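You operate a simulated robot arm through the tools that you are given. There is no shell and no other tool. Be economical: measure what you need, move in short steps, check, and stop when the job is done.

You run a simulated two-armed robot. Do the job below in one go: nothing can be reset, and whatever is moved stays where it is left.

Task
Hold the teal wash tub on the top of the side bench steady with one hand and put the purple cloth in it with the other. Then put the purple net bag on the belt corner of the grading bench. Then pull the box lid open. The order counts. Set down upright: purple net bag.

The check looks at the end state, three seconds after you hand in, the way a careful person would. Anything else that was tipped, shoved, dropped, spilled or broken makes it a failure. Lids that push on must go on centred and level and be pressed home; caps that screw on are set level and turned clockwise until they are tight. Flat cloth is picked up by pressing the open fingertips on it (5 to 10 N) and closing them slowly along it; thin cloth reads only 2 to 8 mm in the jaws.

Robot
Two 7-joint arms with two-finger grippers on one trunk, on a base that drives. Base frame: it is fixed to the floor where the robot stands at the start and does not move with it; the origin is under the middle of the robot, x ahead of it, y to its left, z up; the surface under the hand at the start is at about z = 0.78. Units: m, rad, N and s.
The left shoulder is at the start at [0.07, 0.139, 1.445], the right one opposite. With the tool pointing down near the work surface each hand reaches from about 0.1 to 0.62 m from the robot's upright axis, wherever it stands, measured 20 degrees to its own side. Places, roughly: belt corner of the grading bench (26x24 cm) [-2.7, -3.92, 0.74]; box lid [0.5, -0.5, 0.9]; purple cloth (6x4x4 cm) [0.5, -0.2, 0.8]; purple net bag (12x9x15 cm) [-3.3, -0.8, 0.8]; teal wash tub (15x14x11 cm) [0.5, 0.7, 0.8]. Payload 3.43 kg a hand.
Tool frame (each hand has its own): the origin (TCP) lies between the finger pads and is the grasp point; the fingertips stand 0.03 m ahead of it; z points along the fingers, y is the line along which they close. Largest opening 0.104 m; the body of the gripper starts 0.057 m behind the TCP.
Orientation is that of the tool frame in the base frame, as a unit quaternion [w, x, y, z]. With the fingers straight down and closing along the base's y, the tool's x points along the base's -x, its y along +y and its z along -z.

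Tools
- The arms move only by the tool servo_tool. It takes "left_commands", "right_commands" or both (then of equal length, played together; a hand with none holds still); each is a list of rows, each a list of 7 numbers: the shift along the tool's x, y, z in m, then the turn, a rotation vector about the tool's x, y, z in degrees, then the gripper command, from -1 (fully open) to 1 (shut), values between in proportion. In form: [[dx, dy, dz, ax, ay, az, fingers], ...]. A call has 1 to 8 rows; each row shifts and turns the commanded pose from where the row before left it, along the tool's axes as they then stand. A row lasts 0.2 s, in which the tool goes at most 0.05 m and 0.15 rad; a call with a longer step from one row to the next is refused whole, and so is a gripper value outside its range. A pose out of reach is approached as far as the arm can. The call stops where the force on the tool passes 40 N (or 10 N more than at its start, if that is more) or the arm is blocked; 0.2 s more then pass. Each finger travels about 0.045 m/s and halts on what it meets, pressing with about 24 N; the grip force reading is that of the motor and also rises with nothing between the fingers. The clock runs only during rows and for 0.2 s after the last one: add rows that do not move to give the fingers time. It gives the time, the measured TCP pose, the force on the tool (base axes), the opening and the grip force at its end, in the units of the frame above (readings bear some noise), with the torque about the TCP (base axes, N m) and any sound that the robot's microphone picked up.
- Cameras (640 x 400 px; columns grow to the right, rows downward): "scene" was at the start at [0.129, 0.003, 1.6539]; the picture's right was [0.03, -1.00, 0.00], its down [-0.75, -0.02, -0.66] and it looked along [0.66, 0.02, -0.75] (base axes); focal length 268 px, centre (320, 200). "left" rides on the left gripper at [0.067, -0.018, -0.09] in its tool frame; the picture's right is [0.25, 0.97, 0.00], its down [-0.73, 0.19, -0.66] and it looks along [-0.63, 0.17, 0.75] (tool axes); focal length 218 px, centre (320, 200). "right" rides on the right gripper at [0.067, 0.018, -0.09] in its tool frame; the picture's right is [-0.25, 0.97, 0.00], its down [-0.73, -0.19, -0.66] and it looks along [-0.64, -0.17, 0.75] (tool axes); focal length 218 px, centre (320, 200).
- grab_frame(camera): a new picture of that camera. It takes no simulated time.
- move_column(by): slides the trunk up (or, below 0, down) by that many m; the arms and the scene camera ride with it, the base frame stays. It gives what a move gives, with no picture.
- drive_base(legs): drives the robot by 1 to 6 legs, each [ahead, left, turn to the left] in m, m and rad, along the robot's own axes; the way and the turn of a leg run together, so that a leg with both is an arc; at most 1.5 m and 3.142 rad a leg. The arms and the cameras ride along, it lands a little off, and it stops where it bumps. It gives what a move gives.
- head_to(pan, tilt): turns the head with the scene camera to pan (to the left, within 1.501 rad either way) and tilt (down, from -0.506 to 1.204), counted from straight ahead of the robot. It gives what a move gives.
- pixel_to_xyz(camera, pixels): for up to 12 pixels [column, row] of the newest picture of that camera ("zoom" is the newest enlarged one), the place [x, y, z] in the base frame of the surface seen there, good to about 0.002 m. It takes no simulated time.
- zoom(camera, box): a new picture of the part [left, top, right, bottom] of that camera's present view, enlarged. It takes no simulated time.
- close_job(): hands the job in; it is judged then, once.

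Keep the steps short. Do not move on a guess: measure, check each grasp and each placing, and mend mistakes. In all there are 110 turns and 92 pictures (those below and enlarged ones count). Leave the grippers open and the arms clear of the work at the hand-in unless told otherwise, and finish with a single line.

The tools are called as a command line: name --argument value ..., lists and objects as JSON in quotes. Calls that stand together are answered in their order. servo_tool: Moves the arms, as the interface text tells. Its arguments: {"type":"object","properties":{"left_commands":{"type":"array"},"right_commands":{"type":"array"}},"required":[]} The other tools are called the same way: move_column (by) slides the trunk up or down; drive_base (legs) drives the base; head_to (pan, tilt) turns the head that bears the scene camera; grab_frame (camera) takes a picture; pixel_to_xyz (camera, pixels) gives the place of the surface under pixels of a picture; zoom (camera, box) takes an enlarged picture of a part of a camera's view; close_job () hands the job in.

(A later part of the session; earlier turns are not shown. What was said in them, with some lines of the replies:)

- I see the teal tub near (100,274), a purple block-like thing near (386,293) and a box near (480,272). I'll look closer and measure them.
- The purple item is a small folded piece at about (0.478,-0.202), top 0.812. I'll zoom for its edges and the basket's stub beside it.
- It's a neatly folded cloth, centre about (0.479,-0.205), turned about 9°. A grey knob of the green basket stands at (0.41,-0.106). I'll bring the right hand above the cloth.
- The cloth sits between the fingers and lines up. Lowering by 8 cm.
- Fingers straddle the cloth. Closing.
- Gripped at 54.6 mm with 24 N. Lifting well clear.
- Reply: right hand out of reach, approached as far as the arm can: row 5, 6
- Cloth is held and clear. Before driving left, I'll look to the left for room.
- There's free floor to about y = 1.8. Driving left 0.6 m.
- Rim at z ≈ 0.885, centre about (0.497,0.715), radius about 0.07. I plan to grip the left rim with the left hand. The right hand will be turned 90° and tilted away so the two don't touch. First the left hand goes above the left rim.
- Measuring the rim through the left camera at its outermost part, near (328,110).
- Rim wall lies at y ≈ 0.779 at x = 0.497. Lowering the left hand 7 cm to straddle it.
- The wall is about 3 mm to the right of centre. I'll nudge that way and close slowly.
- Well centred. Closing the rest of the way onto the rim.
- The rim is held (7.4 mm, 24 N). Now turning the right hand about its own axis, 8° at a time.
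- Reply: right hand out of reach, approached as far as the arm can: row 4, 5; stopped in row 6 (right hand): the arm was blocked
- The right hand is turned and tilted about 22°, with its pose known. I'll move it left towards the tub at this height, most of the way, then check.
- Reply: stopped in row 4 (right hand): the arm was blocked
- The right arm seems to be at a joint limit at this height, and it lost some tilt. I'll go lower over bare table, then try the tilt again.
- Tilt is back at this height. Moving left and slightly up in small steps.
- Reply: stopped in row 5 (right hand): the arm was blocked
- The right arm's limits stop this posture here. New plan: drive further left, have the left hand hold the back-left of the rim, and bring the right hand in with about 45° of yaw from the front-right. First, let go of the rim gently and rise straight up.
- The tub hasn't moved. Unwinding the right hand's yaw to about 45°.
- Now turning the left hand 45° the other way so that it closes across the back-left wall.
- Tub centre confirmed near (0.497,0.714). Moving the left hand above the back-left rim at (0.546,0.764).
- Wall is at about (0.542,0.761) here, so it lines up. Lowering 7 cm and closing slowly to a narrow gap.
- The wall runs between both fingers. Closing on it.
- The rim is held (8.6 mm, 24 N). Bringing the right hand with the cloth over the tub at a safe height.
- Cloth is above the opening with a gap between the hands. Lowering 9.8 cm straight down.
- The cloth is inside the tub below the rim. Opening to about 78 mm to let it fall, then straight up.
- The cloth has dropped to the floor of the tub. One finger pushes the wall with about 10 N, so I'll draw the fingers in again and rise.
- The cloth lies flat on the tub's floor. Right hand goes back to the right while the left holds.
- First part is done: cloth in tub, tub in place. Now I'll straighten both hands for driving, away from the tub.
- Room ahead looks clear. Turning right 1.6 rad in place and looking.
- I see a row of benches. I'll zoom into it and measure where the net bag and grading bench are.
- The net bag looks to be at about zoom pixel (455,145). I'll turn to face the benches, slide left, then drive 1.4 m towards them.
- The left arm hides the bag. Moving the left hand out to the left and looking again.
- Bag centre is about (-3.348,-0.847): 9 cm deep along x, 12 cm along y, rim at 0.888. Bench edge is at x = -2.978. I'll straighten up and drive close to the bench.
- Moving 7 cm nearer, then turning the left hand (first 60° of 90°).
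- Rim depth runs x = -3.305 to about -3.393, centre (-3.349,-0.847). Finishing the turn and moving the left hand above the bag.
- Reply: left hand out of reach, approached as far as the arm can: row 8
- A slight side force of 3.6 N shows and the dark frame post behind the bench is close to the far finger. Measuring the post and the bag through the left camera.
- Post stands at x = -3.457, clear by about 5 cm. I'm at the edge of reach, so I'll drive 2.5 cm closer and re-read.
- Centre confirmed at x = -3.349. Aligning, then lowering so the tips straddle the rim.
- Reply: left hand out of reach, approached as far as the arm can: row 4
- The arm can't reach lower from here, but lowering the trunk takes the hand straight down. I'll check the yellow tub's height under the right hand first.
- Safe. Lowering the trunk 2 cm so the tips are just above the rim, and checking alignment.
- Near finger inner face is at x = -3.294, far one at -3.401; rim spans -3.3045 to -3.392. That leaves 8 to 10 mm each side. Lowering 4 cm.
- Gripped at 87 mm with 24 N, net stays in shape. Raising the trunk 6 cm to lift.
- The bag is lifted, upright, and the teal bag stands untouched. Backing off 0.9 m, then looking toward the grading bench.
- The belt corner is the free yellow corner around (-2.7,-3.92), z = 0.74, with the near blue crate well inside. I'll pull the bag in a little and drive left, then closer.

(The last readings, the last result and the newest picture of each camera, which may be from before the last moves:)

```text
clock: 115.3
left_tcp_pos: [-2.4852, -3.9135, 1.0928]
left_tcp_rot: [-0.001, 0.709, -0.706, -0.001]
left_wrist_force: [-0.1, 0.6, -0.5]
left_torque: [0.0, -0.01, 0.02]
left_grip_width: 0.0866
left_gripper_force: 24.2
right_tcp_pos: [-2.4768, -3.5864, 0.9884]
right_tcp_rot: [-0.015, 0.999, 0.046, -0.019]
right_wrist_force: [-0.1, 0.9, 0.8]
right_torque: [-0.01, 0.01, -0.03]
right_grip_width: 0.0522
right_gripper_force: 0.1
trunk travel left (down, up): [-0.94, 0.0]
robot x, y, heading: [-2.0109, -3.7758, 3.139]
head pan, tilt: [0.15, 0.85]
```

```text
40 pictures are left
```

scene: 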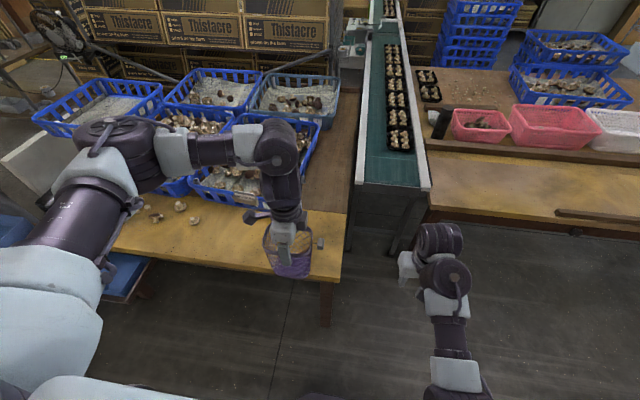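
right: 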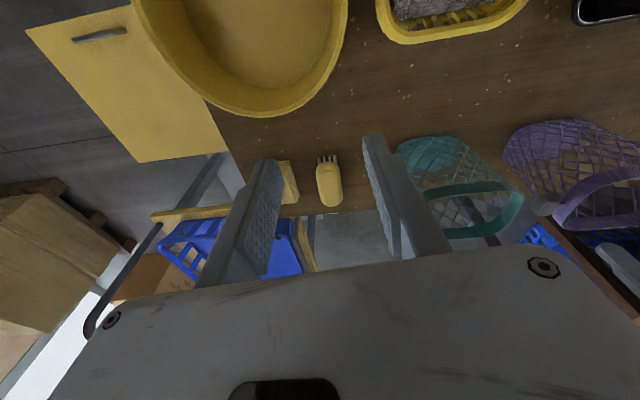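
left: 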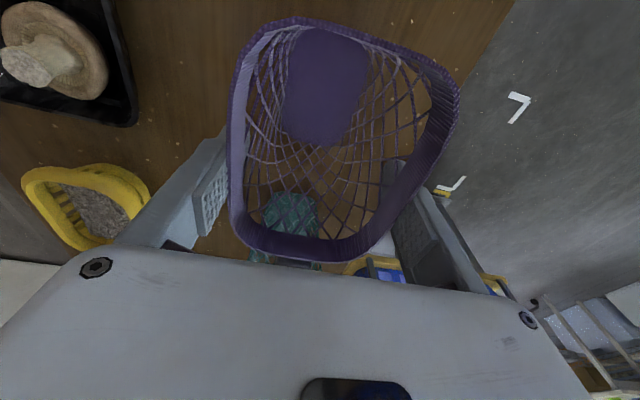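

pixel_to_xyz --camera "scene" --pixels '[[340, 277], [345, 225], [320, 215], [240, 205], [240, 265], [150, 225], [180, 205], [195, 222], [330, 250], [265, 195], [115, 245]]'

```text
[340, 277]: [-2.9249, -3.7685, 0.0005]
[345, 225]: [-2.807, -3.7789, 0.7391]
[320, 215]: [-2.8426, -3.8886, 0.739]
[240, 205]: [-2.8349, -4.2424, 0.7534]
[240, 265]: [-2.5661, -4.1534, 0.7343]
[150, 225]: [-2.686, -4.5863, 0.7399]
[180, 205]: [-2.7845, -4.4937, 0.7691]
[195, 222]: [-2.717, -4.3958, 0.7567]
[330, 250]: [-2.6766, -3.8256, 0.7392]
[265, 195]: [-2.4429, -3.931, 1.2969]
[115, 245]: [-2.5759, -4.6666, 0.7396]
```

Table edges: near edge x = -2.56, belt side y = -3.775, crate starts at x = -2.84. Target bag centre is (-2.70,-3.92). Driving 0.22 m ahead.

drive_base --legs '[[0.22, 0, 0]]'

servo_tool --left_commands '[[0, 0, 0.03, 0, 0, 0, -0.4], [0, 0, 0.04, 0, 0, 0, -0.4], [0, 0, 0.04, 0, 0, 0, -0.4], [0, 0, 0.04, 0, 0, 0, -0.4], [0, 0, 0.03, 0, 0, 0, -0.4], [0, 0, 0, 0, 0, 0, -0.4]]'

grab_frame --camera "scene"

grab_frame --camera "left"

```text
clock: 117.0
left_tcp_pos: [-2.7003, -3.9134, 1.0946]
left_tcp_rot: [0.001, 0.709, -0.705, -0.002]
left_wrist_force: [-0.1, 0.6, -1.5]
left_torque: [-0.02, 0.0, -0.04]
left_grip_width: 0.0868
left_gripper_force: 24.6
right_tcp_pos: [-2.6909, -3.5855, 0.9898]
right_tcp_rot: [-0.015, 0.999, 0.047, -0.018]
right_wrist_force: [-0.1, -0.3, 0.1]
right_torque: [-0.03, 0.02, 0.04]
right_grip_width: 0.0521
right_gripper_force: 0.1
trunk travel left (down, up): [-0.94, 0.0]
robot x, y, heading: [-2.2266, -3.7771, 3.14]
head pan, tilt: [0.15, 0.85]
```

```text
clock: 118.4
left_tcp_pos: [-2.7022, -3.9128, 0.9132]
left_tcp_rot: [-0.001, 0.709, -0.705, -0.001]
left_wrist_force: [0.5, -0.8, -0.3]
left_torque: [0.01, 0.0, 0.01]
left_grip_width: 0.0866
left_gripper_force: 24.7
right_tcp_pos: [-2.6939, -3.5855, 0.9882]
right_tcp_rot: [-0.016, 0.999, 0.047, -0.018]
right_wrist_force: [0.5, -0.5, 0.1]
right_torque: [0.02, -0.05, -0.01]
right_grip_width: 0.0519
right_gripper_force: 0.1
trunk travel left (down, up): [-0.94, 0.0]
robot x, y, heading: [-2.2282, -3.7776, 3.138]
head pan, tilt: [0.15, 0.85]
```

```text
39 pictures are left
```

scene: 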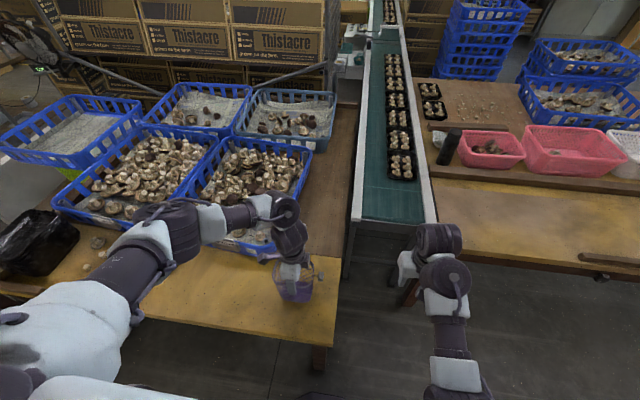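

```text
38 pictures are left
```

left: 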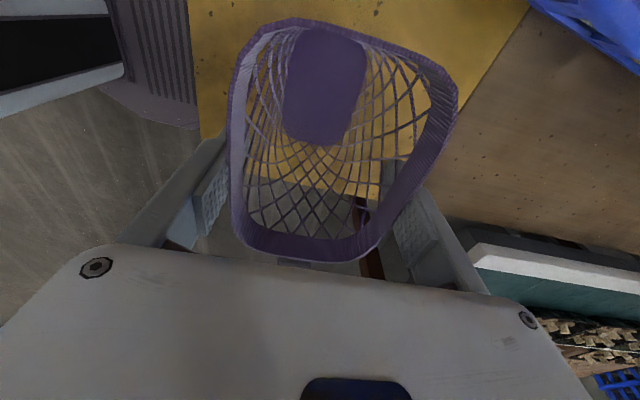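

The bag is upright over the yellow corner. Lowering the last 3 cm gently.

servo_tool --left_commands '[[0, 0, 0.014, 0, 0, 0, -0.4], [0, 0, 0.01, 0, 0, 0, -0.4], [0, 0, 0.004, 0, 0, 0, -0.4], [0, 0, 0.003, 0, 0, 0, -0.4], [0, 0, 0, 0, 0, 0, -0.4]]'

```text
clock: 119.6
left_tcp_pos: [-2.7029, -3.9119, 0.8825]
left_tcp_rot: [-0.002, 0.709, -0.705, -0.002]
left_wrist_force: [-0.2, 0.3, -1.2]
left_torque: [0.04, 0.01, 0.0]
left_grip_width: 0.0866
left_gripper_force: 24.1
right_tcp_pos: [-2.6936, -3.5854, 0.9874]
right_tcp_rot: [-0.015, 0.999, 0.047, -0.019]
right_wrist_force: [-0.4, -0.6, 0.1]
right_torque: [0.03, -0.02, 0.0]
right_grip_width: 0.0519
right_gripper_force: 0.1
trunk travel left (down, up): [-0.94, 0.0]
robot x, y, heading: [-2.2251, -3.7759, 3.139]
head pan, tilt: [0.15, 0.85]
```

servo_tool --left_commands '[[0, 0, 0.002, 0, 0, 0, -0.4], [0, 0, 0.002, 0, 0, 0, -0.4], [0, 0, 0, 0, 0, 0, -0.4]]'

```text
clock: 120.4
left_tcp_pos: [-2.703, -3.9136, 0.8818]
left_tcp_rot: [0.001, 0.71, -0.705, -0.003]
left_wrist_force: [-0.2, -3.2, 25.9]
left_torque: [-0.08, -0.45, -0.13]
left_grip_width: 0.0867
left_gripper_force: 24.0
right_tcp_pos: [-2.6913, -3.5847, 0.9897]
right_tcp_rot: [-0.015, 0.999, 0.048, -0.019]
right_wrist_force: [0.2, 0.3, 0.5]
right_torque: [0.01, 0.04, 0.02]
right_grip_width: 0.0519
right_gripper_force: 0.0
trunk travel left (down, up): [-0.94, 0.0]
robot x, y, heading: [-2.2244, -3.7748, 3.144]
head pan, tilt: [0.15, 0.85]
```

It stands on the bench (26 N upward). Easing 3 mm back, opening, then rising.

servo_tool --left_commands '[[0, 0, -0.0025, 0, 0, 0, -0.4], [0, 0, 0, 0, 0, 0, -0.65], [0, 0, 0, 0, 0, 0, -0.8], [0, 0, 0, 0, 0, 0, -1], [0, 0, 0, 0, 0, 0, -1], [0, 0, 0, 0, 0, 0, -1]]'

zoom --camera "left" --box '[160, 0, 480, 280]'

```text
clock: 121.8
left_tcp_pos: [-2.703, -3.9114, 0.8811]
left_tcp_rot: [-0.001, 0.709, -0.705, -0.001]
left_wrist_force: [0.9, 0.3, -0.4]
left_torque: [0.04, -0.03, 0.01]
left_grip_width: 0.1038
left_gripper_force: 0.0
right_tcp_pos: [-2.6928, -3.5857, 0.9882]
right_tcp_rot: [-0.016, 0.999, 0.047, -0.018]
right_wrist_force: [1.0, -0.6, 0.6]
right_torque: [-0.02, -0.01, -0.01]
right_grip_width: 0.0523
right_gripper_force: 0.1
trunk travel left (down, up): [-0.94, 0.0]
robot x, y, heading: [-2.2261, -3.7761, 3.136]
head pan, tilt: [0.15, 0.85]
```

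```text
1.43 times, centred on (320, 140) of left
```

zoom: 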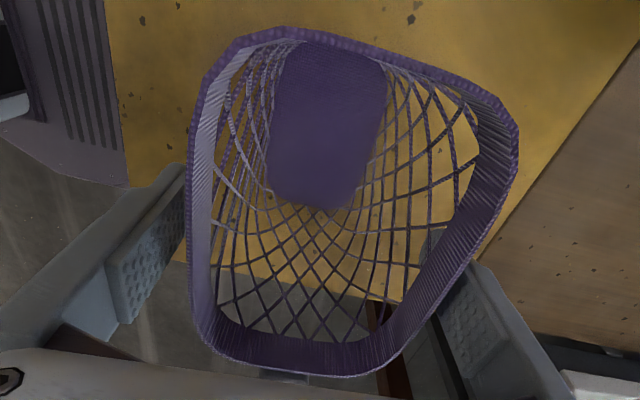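

Both fingers are clear of the rim. Rising straight up.

servo_tool --left_commands '[[0, 0, -0.02, 0, 0, 0, -1], [0, 0, -0.03, 0, 0, 0, -1], [0, 0, -0.04, 0, 0, 0, -1], [0, 0, -0.04, 0, 0, 0, -1], [0, 0, -0.04, 0, 0, 0, -1], [0, 0, -0.04, 0, 0, 0, -1], [0, 0, 0, 0, 0, 0, -1]]'

drive_base --legs '[[-0.6, 0, 0]]'

head_to --pan 0.1 --tilt 0.55

grab_frame --camera "scene"

```text
clock: 123.4
left_tcp_pos: [-2.7018, -3.9133, 1.0896]
left_tcp_rot: [-0.002, 0.71, -0.704, -0.002]
left_wrist_force: [0.6, 0.7, -0.5]
left_torque: [0.0, -0.03, 0.04]
left_grip_width: 0.1041
left_gripper_force: 0.0
right_tcp_pos: [-2.6939, -3.5857, 0.9892]
right_tcp_rot: [-0.016, 0.999, 0.046, -0.018]
right_wrist_force: [-0.2, -0.1, -0.2]
right_torque: [-0.03, 0.02, 0.0]
right_grip_width: 0.0519
right_gripper_force: 0.1
trunk travel left (down, up): [-0.94, 0.0]
robot x, y, heading: [-2.2262, -3.775, 3.139]
head pan, tilt: [0.15, 0.85]
```

```text
clock: 126.8
left_tcp_pos: [-2.1036, -3.9136, 1.0897]
left_tcp_rot: [-0.002, 0.708, -0.707, 0.0]
left_wrist_force: [0.2, -0.4, 0.0]
left_torque: [0.0, -0.02, -0.05]
left_grip_width: 0.1041
left_gripper_force: 0.1
right_tcp_pos: [-2.0924, -3.5871, 0.9871]
right_tcp_rot: [-0.016, 0.999, 0.046, -0.018]
right_wrist_force: [-0.3, 0.2, 0.6]
right_torque: [0.0, 0.0, -0.01]
right_grip_width: 0.0518
right_gripper_force: 0.1
trunk travel left (down, up): [-0.94, 0.0]
robot x, y, heading: [-1.6239, -3.7793, 3.138]
head pan, tilt: [0.15, 0.85]
```

```text
clock: 127.6
left_tcp_pos: [-2.1021, -3.9139, 1.0905]
left_tcp_rot: [-0.002, 0.708, -0.707, -0.002]
left_wrist_force: [-0.3, 0.2, 0.3]
left_torque: [0.03, 0.02, 0.04]
left_grip_width: 0.1041
left_gripper_force: 0.1
right_tcp_pos: [-2.0912, -3.5864, 0.9881]
right_tcp_rot: [-0.016, 0.999, 0.045, -0.019]
right_wrist_force: [0.5, 0.6, -0.2]
right_torque: [0.01, 0.01, -0.01]
right_grip_width: 0.0518
right_gripper_force: 0.1
trunk travel left (down, up): [-0.94, 0.0]
robot x, y, heading: [-1.6253, -3.7808, 3.133]
head pan, tilt: [0.099, 0.55]
```

```text
36 pictures are left
```

scene: 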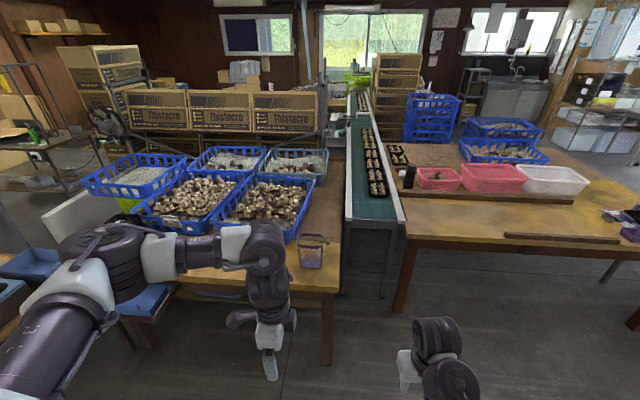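

The bag stands upright at the corner (311,252). Now turning round and driving back to the side bench.

drive_base --legs '[[0, 0, 3.141], [0, 1.5, 0], [0, 1.5, 0], [0, 0.3, 0], [1.0, 0, 0]]'

head_to --pan 0.0 --tilt 0.65

grab_frame --camera "scene"

```text
clock: 155.7
left_tcp_pos: [-0.2038, -0.3285, 1.0908]
left_tcp_rot: [0.001, 0.696, 0.718, -0.001]
left_wrist_force: [-1.0, 1.2, -1.2]
left_torque: [0.04, -0.04, 0.0]
left_grip_width: 0.1042
left_gripper_force: 0.0
right_tcp_pos: [-0.2041, -0.6545, 0.9866]
right_tcp_rot: [0.019, -0.06, 0.998, -0.015]
right_wrist_force: [-0.3, 0.9, -0.1]
right_torque: [-0.01, -0.01, 0.05]
right_grip_width: 0.052
right_gripper_force: 0.1
trunk travel left (down, up): [-0.94, 0.0]
robot x, y, heading: [-0.675, -0.4808, 0.02]
head pan, tilt: [0.099, 0.55]
```

```text
clock: 156.3
left_tcp_pos: [-0.2031, -0.3286, 1.09]
left_tcp_rot: [0.001, 0.696, 0.718, -0.001]
left_wrist_force: [-0.1, -0.5, 0.5]
left_torque: [0.01, 0.0, 0.01]
left_grip_width: 0.1039
left_gripper_force: 0.1
right_tcp_pos: [-0.203, -0.6558, 0.9864]
right_tcp_rot: [0.018, -0.059, 0.998, -0.016]
right_wrist_force: [-0.4, 0.1, 0.1]
right_torque: [-0.03, -0.02, 0.01]
right_grip_width: 0.0521
right_gripper_force: 0.0
trunk travel left (down, up): [-0.94, 0.0]
robot x, y, heading: [-0.6772, -0.4773, 0.017]
head pan, tilt: [0.0, 0.649]
```

```text
35 pictures are left
```

scene: 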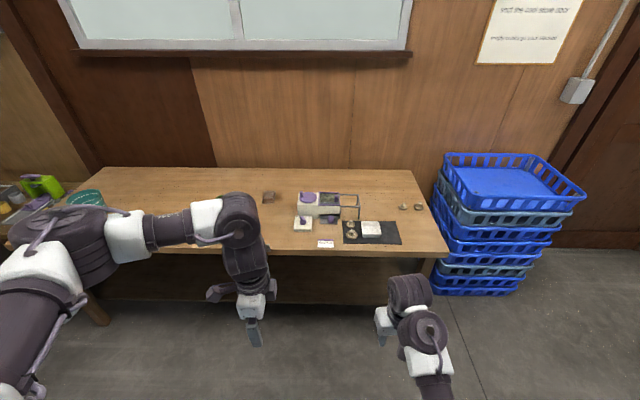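

zoom --camera "scene" --box '[256, 170, 416, 270]'

pixel_to_xyz --camera "zoom" --pixels '[[198, 110], [205, 95], [255, 130], [310, 110], [285, 95], [298, 160], [345, 120], [410, 130], [165, 120], [180, 180], [335, 180], [190, 205]]'

```text
4.00 times, centred on (336, 220) of scene
```

zoom: 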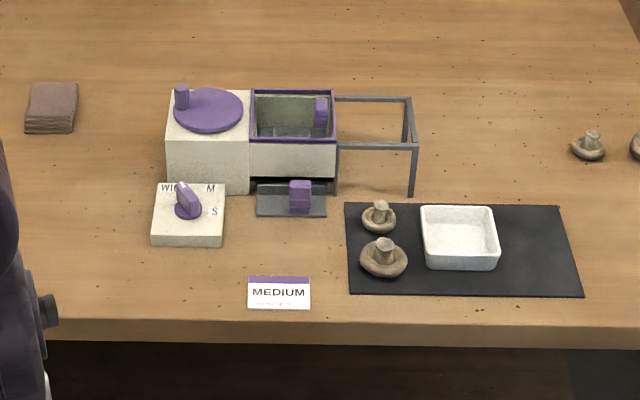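

```text
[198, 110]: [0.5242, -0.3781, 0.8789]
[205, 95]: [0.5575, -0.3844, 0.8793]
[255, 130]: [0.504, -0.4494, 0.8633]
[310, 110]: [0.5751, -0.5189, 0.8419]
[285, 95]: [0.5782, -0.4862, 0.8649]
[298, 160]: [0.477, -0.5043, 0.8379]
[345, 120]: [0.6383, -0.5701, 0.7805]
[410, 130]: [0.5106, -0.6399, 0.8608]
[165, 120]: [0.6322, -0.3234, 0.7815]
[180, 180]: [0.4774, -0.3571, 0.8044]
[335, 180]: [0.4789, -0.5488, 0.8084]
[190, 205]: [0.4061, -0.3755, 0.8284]
```

The device has a framed lid with a purple handle at zoom (320,110). Rails run to the right of it, so the lid seems to slide to the right. Driving up for a close look.

drive_base --legs '[[0, 0.1, -0.018], [0.62, 0, 0]]'

head_to --pan -0.2 --tilt 0.9

grab_frame --camera "scene"

grab_frame --camera "right"

```text
clock: 160.6
left_tcp_pos: [0.4165, -0.2344, 1.0919]
left_tcp_rot: [0.002, 0.702, 0.712, -0.001]
left_wrist_force: [-0.1, -0.1, 0.1]
left_torque: [-0.02, -0.01, -0.02]
left_grip_width: 0.104
left_gripper_force: 0.0
right_tcp_pos: [0.4119, -0.5614, 0.9882]
right_tcp_rot: [0.018, -0.051, 0.998, -0.016]
right_wrist_force: [-0.8, -0.7, -0.6]
right_torque: [0.02, -0.03, 0.0]
right_grip_width: 0.0519
right_gripper_force: 0.0
trunk travel left (down, up): [-0.94, 0.0]
robot x, y, heading: [-0.0586, -0.3735, 0.005]
head pan, tilt: [0.0, 0.649]
```

```text
clock: 161.3
left_tcp_pos: [0.4166, -0.233, 1.0901]
left_tcp_rot: [0.001, 0.702, 0.713, -0.001]
left_wrist_force: [-0.1, 0.5, 0.5]
left_torque: [0.0, 0.02, -0.01]
left_grip_width: 0.1038
left_gripper_force: 0.1
right_tcp_pos: [0.4117, -0.5608, 0.9872]
right_tcp_rot: [0.017, -0.051, 0.998, -0.016]
right_wrist_force: [0.3, -0.4, -0.5]
right_torque: [0.02, 0.01, 0.03]
right_grip_width: 0.052
right_gripper_force: 0.0
trunk travel left (down, up): [-0.94, 0.0]
robot x, y, heading: [-0.0594, -0.3745, 0.007]
head pan, tilt: [-0.201, 0.901]
```

```text
33 pictures are left
```

scene: 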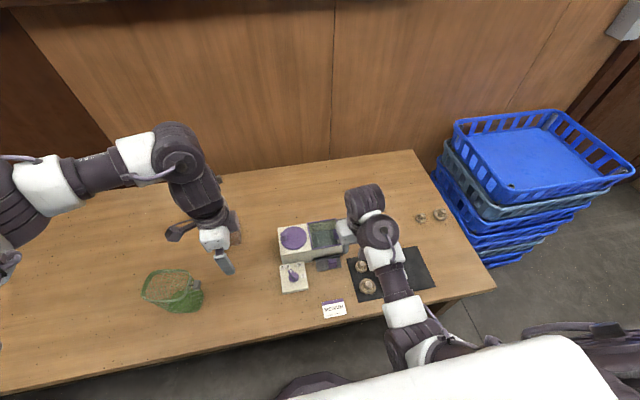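

```text
32 pictures are left
```

right: 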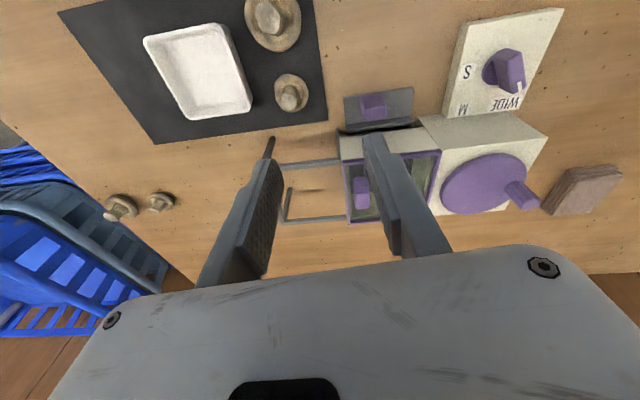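

zoom --camera "right" --box '[260, 70, 460, 240]'

zoom --camera "scene" --box '[270, 205, 366, 275]'

pixel_to_xyz --camera "right" --pixels '[[356, 190], [366, 190], [360, 204], [360, 180], [350, 165], [285, 163], [283, 222], [345, 220], [357, 222], [372, 103], [348, 190], [425, 200]]'

```text
2.35 times, centred on (360, 155) of right
```

zoom: 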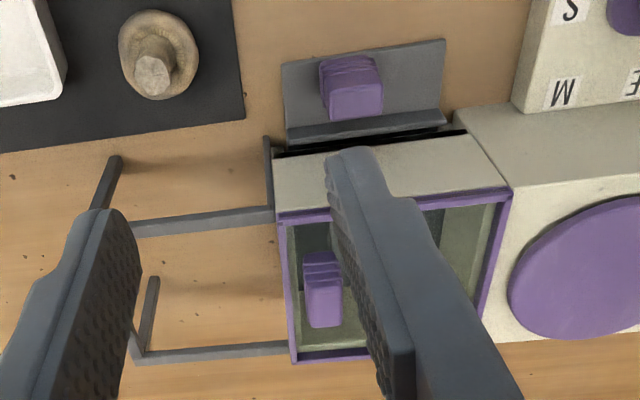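

```text
5.71 times, centred on (318, 240) of scene
```

zoom: 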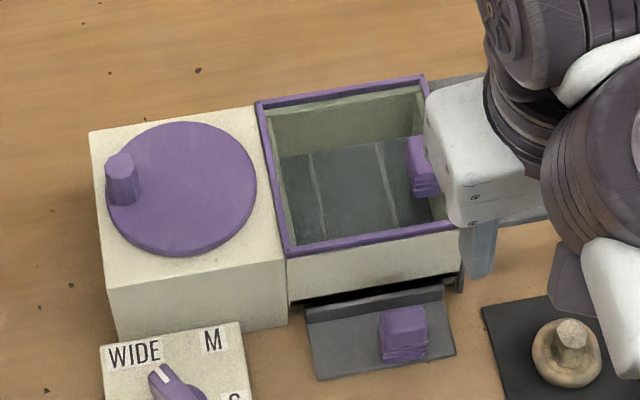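

```text
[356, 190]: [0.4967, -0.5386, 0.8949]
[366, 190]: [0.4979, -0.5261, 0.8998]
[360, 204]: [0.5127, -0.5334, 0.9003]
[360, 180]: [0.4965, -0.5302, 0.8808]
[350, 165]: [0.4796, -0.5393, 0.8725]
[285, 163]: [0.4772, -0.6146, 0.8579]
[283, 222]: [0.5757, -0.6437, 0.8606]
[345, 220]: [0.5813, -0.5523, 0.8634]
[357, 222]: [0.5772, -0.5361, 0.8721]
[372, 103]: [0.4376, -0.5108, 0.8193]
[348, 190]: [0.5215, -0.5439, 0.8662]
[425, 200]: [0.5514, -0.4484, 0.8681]
```

The lid is a glass pane in a purple frame (z ≈ 0.872). Its handle is at about (0.512,-0.532), top 0.90, and the rails go right along -y. Levelling the right hand and bringing it above the handle.

servo_tool --right_commands '[[0, 0, 0, -1.9, 1.9, 5.8, 0.1], [-0.03, 0.01, 0, 0, 0, 0, 0.1], [-0.035, 0.01, 0, 0, 0, 0, 0.1], [-0.035, 0.009, 0, 0, 0, 0, 0.1], [0, 0, 0, 0, 0, 0, 0.1]]'

zoom --camera "right" --box '[240, 40, 440, 200]'

```text
clock: 162.6
left_tcp_pos: [0.4163, -0.2335, 1.0908]
left_tcp_rot: [0.002, 0.702, 0.713, -0.001]
left_wrist_force: [-0.9, -0.7, -0.1]
left_torque: [-0.01, 0.0, -0.04]
left_grip_width: 0.1039
left_gripper_force: 0.1
right_tcp_pos: [0.5106, -0.5308, 0.9879]
right_tcp_rot: [0.001, -0.001, 1.0, 0.001]
right_wrist_force: [0.3, -0.9, 0.4]
right_torque: [-0.02, 0.0, 0.03]
right_grip_width: 0.0466
right_gripper_force: 0.1
trunk travel left (down, up): [-0.94, 0.0]
robot x, y, heading: [-0.0569, -0.3748, 0.011]
head pan, tilt: [-0.201, 0.901]
```

```text
2.50 times, centred on (340, 120) of right
```

zoom: 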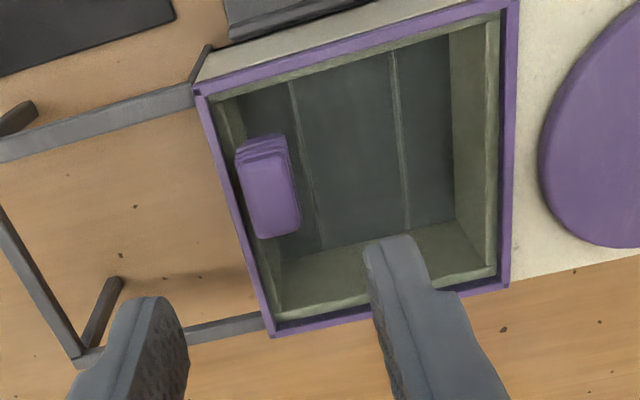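

pixel_to_xyz --camera "zoom" --pixels '[[270, 180], [245, 170], [290, 165], [260, 150], [275, 145], [265, 228], [290, 225], [230, 160], [250, 235], [350, 150], [255, 140], [300, 210]]'

```text
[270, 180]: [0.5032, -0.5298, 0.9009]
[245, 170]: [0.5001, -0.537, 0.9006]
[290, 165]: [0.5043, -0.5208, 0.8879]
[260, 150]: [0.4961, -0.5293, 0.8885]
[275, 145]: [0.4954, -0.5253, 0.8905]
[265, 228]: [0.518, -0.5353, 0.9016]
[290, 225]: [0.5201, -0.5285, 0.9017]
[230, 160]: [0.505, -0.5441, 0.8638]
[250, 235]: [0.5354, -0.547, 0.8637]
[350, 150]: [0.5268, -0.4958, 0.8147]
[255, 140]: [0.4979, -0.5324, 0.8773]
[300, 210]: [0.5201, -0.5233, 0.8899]
```

Handle: x 0.496 to 0.522, y -0.539 to -0.522, top 0.901. The hand is centred on it. Lowering 7.6 cm and closing gently.

servo_tool --right_commands '[[0, 0, 0.03, 0, 0, 0, 0.1], [0, 0, 0.03, 0, 0, 0, 0.1], [0.001, 0, 0.016, 0, 0, 0, 0.1], [0, 0, 0, 0, 0, 0, 0.1], [0, 0, 0, 0, 0, 0, 0.35], [0, 0, 0, 0, 0, 0, 0.6], [0, 0, 0, 0, 0, 0, 0.8], [0, 0, 0, 0, 0, 0, 0.85]]'

grab_frame --camera "right"

```text
clock: 164.3
left_tcp_pos: [0.4169, -0.2348, 1.0898]
left_tcp_rot: [0.001, 0.702, 0.713, -0.001]
left_wrist_force: [0.8, 0.1, 0.4]
left_torque: [0.01, -0.02, -0.01]
left_grip_width: 0.1039
left_gripper_force: 0.1
right_tcp_pos: [0.5105, -0.5314, 0.9113]
right_tcp_rot: [0.001, -0.001, 1.0, 0.0]
right_wrist_force: [-1.4, -0.6, -1.7]
right_torque: [-0.01, -0.3, -0.01]
right_grip_width: 0.0155
right_gripper_force: 43.0
trunk travel left (down, up): [-0.94, 0.0]
robot x, y, heading: [-0.0538, -0.3747, 0.006]
head pan, tilt: [-0.201, 0.901]
```

```text
28 pictures are left
```

right: 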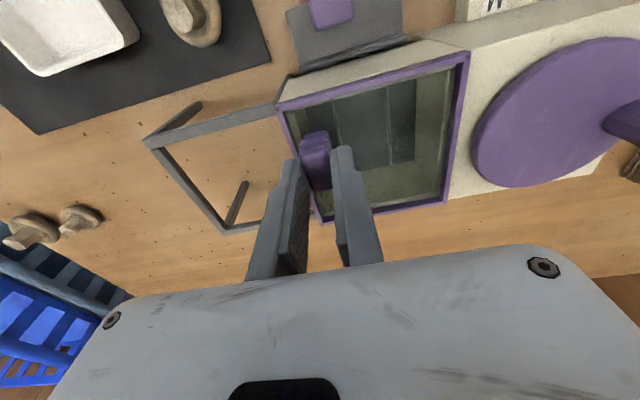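

The handle is gripped (15.5 mm). Pulling 2 cm to the right (-y) and reading the force.

servo_tool --right_commands '[[0, -0.006, 0, 0, 0, 0, 0.85], [0, -0.007, 0, 0, 0, 0, 0.85], [0, -0.007, 0, 0, 0, 0, 0.85], [0, 0, 0, 0, 0, 0, 0.85]]'

grab_frame --camera "right"

```text
clock: 165.3
left_tcp_pos: [0.417, -0.2332, 1.0896]
left_tcp_rot: [0.001, 0.702, 0.713, -0.001]
left_wrist_force: [0.4, 0.0, -0.5]
left_torque: [0.02, -0.02, -0.01]
left_grip_width: 0.1041
left_gripper_force: 0.2
right_tcp_pos: [0.51, -0.5511, 0.9133]
right_tcp_rot: [0.001, -0.001, 1.0, 0.0]
right_wrist_force: [0.6, 0.2, 1.7]
right_torque: [-0.04, 0.35, -0.02]
right_grip_width: 0.0156
right_gripper_force: 45.6
trunk travel left (down, up): [-0.94, 0.0]
robot x, y, heading: [-0.0578, -0.3756, 0.009]
head pan, tilt: [-0.201, 0.901]
```

```text
27 pictures are left
```

right: 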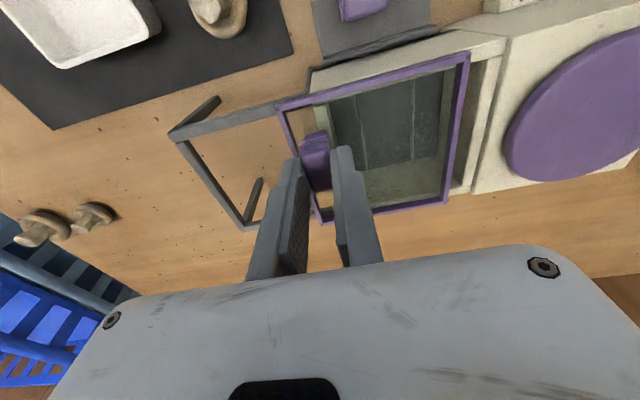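

The lid slides along the rails with almost no force. Pulling on towards the rails' end.

servo_tool --right_commands '[[0, -0.011, 0, 0, 0, 0, 0.85], [0, -0.011, 0, 0, 0, 0, 0.85], [0, -0.011, 0, 0, 0, 0, 0.85], [0, -0.011, 0, 0, 0, 0, 0.85], [0, -0.011, 0, 0, 0, 0, 0.85], [0, 0, 0, 0, 0, 0, 0.85]]'

grab_frame --camera "right"

```text
clock: 166.8
left_tcp_pos: [0.4161, -0.2337, 1.0909]
left_tcp_rot: [0.001, 0.702, 0.712, -0.001]
left_wrist_force: [-0.2, 0.1, 0.2]
left_torque: [-0.02, -0.02, -0.01]
left_grip_width: 0.1038
left_gripper_force: 0.1
right_tcp_pos: [0.5114, -0.6065, 0.9122]
right_tcp_rot: [0.001, -0.001, 1.0, 0.001]
right_wrist_force: [0.3, 0.2, 1.2]
right_torque: [0.0, -0.18, -0.01]
right_grip_width: 0.0155
right_gripper_force: 44.8
trunk travel left (down, up): [-0.94, 0.0]
robot x, y, heading: [-0.0558, -0.3751, 0.001]
head pan, tilt: [-0.201, 0.901]
```

```text
26 pictures are left
```

right: 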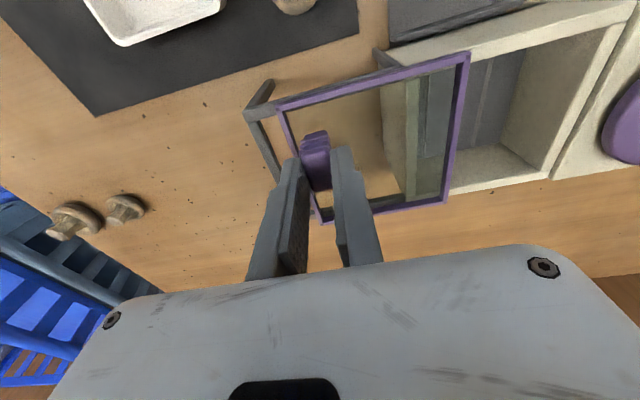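

About 7.5 cm open. Going on in 3–4 mm steps until it nears the end of the rails.

servo_tool --right_commands '[[0, -0.004, 0, 0, 0, 0, 0.85], [0, -0.004, 0, 0, 0, 0, 0.85], [0, -0.004, 0, 0, 0, 0, 0.85], [0, -0.003, 0, 0, 0, 0, 0.85], [0, 0, 0, 0, 0, 0, 0.85]]'

zoom --camera "right" --box '[240, 0, 560, 240]'

```text
clock: 167.9
left_tcp_pos: [0.4168, -0.2321, 1.0905]
left_tcp_rot: [0.001, 0.702, 0.712, -0.001]
left_wrist_force: [1.3, -0.3, -0.2]
left_torque: [-0.02, -0.02, -0.02]
left_grip_width: 0.1041
left_gripper_force: 0.1
right_tcp_pos: [0.511, -0.6211, 0.9123]
right_tcp_rot: [0.002, -0.001, 1.0, 0.001]
right_wrist_force: [-1.7, 1.6, 0.8]
right_torque: [0.01, -0.26, -0.01]
right_grip_width: 0.0155
right_gripper_force: 45.0
trunk travel left (down, up): [-0.94, 0.0]
robot x, y, heading: [-0.0569, -0.3735, 0.005]
head pan, tilt: [-0.201, 0.901]
```

```text
1.67 times, centred on (400, 120) of right
```

zoom: 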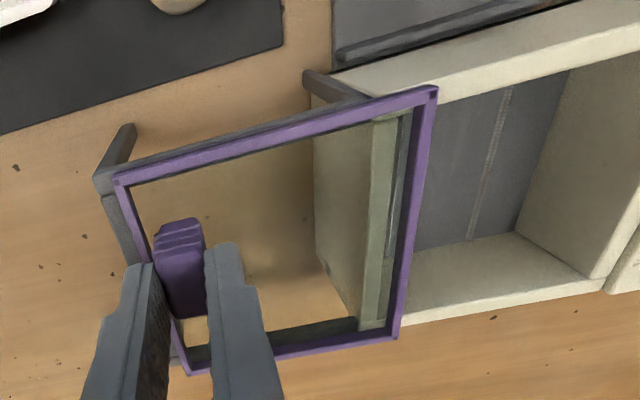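

Nearly fully open. One more centimetre in 2 mm steps, to feel for the stop.

servo_tool --right_commands '[[0, -0.002, 0, 0, 0, 0, 0.85], [0, -0.002, 0, 0, 0, 0, 0.85], [0, -0.002, 0, 0, 0, 0, 0.85], [0, -0.002, 0, 0, 0, 0, 0.85], [0, 0, 0, 0, 0, 0, 0.85]]'

```text
clock: 169.2
left_tcp_pos: [0.416, -0.2325, 1.0911]
left_tcp_rot: [0.001, 0.702, 0.713, -0.002]
left_wrist_force: [0.3, 0.5, -0.3]
left_torque: [0.0, 0.02, 0.01]
left_grip_width: 0.1039
left_gripper_force: 0.0
right_tcp_pos: [0.5105, -0.6294, 0.9117]
right_tcp_rot: [0.002, -0.001, 1.0, 0.001]
right_wrist_force: [-1.6, 1.1, 1.2]
right_torque: [-0.02, 0.3, -0.03]
right_grip_width: 0.0155
right_gripper_force: 44.8
trunk travel left (down, up): [-0.94, 0.0]
robot x, y, heading: [-0.0549, -0.3769, 0.004]
head pan, tilt: [-0.201, 0.901]
```

9.8 cm travelled, which is about the whole lid. Letting go and rising straight up.

servo_tool --right_commands '[[0, 0, 0, 0, 0, 0, 0.5], [0, 0, 0, 0, 0, 0, 0.1], [0, 0, 0, 0, 0, 0, 0.1], [0, 0, -0.02, 0, 0, 0, 0.1], [0, 0, -0.03, 0, 0, 0, 0.1], [0, 0, -0.03, 0, 0, 0, 0.1], [0, 0, 0, 0, 0, 0, 0.1]]'

grab_frame --camera "right"

```text
clock: 170.8
left_tcp_pos: [0.4176, -0.2337, 1.089]
left_tcp_rot: [0.001, 0.702, 0.712, -0.001]
left_wrist_force: [-0.7, 0.0, -0.7]
left_torque: [0.01, 0.03, 0.03]
left_grip_width: 0.104
left_gripper_force: 0.0
right_tcp_pos: [0.5095, -0.631, 0.9926]
right_tcp_rot: [0.0, -0.001, 1.0, 0.001]
right_wrist_force: [0.8, 0.2, 0.8]
right_torque: [0.01, -0.03, -0.01]
right_grip_width: 0.0468
right_gripper_force: 0.1
trunk travel left (down, up): [-0.94, 0.0]
robot x, y, heading: [-0.058, -0.374, 0.003]
head pan, tilt: [-0.201, 0.901]
```

```text
24 pictures are left
```

right: 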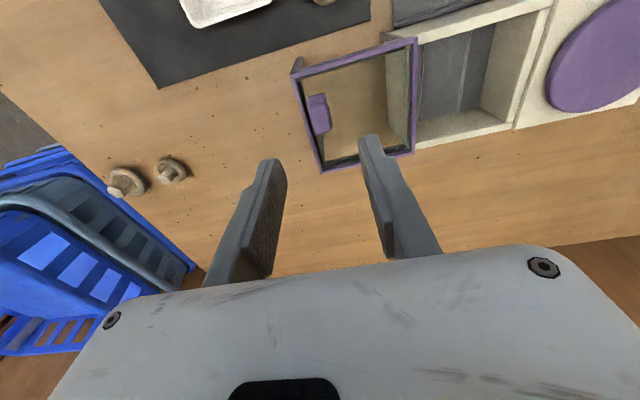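

The lid stays open, level on its rails. Opening the gripper, backing off, and taking a last look at the bench.

servo_tool --right_commands '[[0, 0, 0, 0, 0, 0, -0.5], [0, 0, 0, 0, 0, 0, -1], [0, 0, 0, 0, 0, 0, -1], [0, 0, 0, 0, 0, 0, -1]]'

drive_base --legs '[[-0.75, 0, 0]]'

head_to --pan 0.35 --tilt 0.6

grab_frame --camera "scene"

```text
clock: 171.8
left_tcp_pos: [0.4163, -0.2342, 1.0906]
left_tcp_rot: [0.001, 0.702, 0.712, 0.0]
left_wrist_force: [-0.4, 0.5, 0.3]
left_torque: [0.01, -0.04, -0.04]
left_grip_width: 0.1039
left_gripper_force: 0.0
right_tcp_pos: [0.5108, -0.6291, 0.992]
right_tcp_rot: [0.0, -0.002, 1.0, 0.0]
right_wrist_force: [0.1, 0.2, 0.1]
right_torque: [-0.04, -0.02, -0.02]
right_grip_width: 0.104
right_gripper_force: 0.2
trunk travel left (down, up): [-0.94, 0.0]
robot x, y, heading: [-0.0556, -0.3744, 0.008]
head pan, tilt: [-0.201, 0.901]
```

```text
clock: 175.8
left_tcp_pos: [-0.3314, -0.2383, 1.0894]
left_tcp_rot: [0.001, 0.705, 0.709, 0.0]
left_wrist_force: [-0.5, 0.4, 0.6]
left_torque: [0.02, 0.0, -0.02]
left_grip_width: 0.104
left_gripper_force: 0.0
right_tcp_pos: [-0.2419, -0.6359, 0.991]
right_tcp_rot: [0.001, 0.004, 1.0, 0.001]
right_wrist_force: [1.1, -0.2, 0.1]
right_torque: [-0.02, -0.03, 0.0]
right_grip_width: 0.1038
right_gripper_force: 0.0
trunk travel left (down, up): [-0.94, 0.0]
robot x, y, heading: [-0.8066, -0.3768, -0.001]
head pan, tilt: [-0.201, 0.901]
```

```text
clock: 176.8
left_tcp_pos: [-0.333, -0.2379, 1.0889]
left_tcp_rot: [0.001, 0.705, 0.709, -0.002]
left_wrist_force: [-0.3, -0.3, -0.3]
left_torque: [0.03, -0.04, -0.02]
left_grip_width: 0.104
left_gripper_force: 0.2
right_tcp_pos: [-0.2439, -0.6357, 0.992]
right_tcp_rot: [0.001, 0.004, 1.0, 0.0]
right_wrist_force: [-0.1, 0.6, 0.4]
right_torque: [0.02, 0.0, 0.0]
right_grip_width: 0.1041
right_gripper_force: 0.1
trunk travel left (down, up): [-0.94, 0.0]
robot x, y, heading: [-0.8085, -0.3754, 0.0]
head pan, tilt: [0.351, 0.6]
```

```text
23 pictures are left
```

scene: 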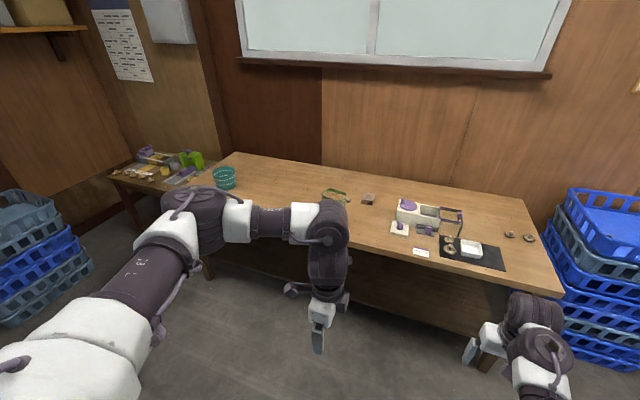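

Everything stands as it should: tub upright in its place, green basket untouched, lid open, both grippers open and clear. Handing in.

close_job

```text
The job is handed in.
```

The purple cloth is in the teal tub, the purple net bag stands upright on the belt corner of the grading bench, and the box lid is pulled open about 9.8 cm; the job is handed in.
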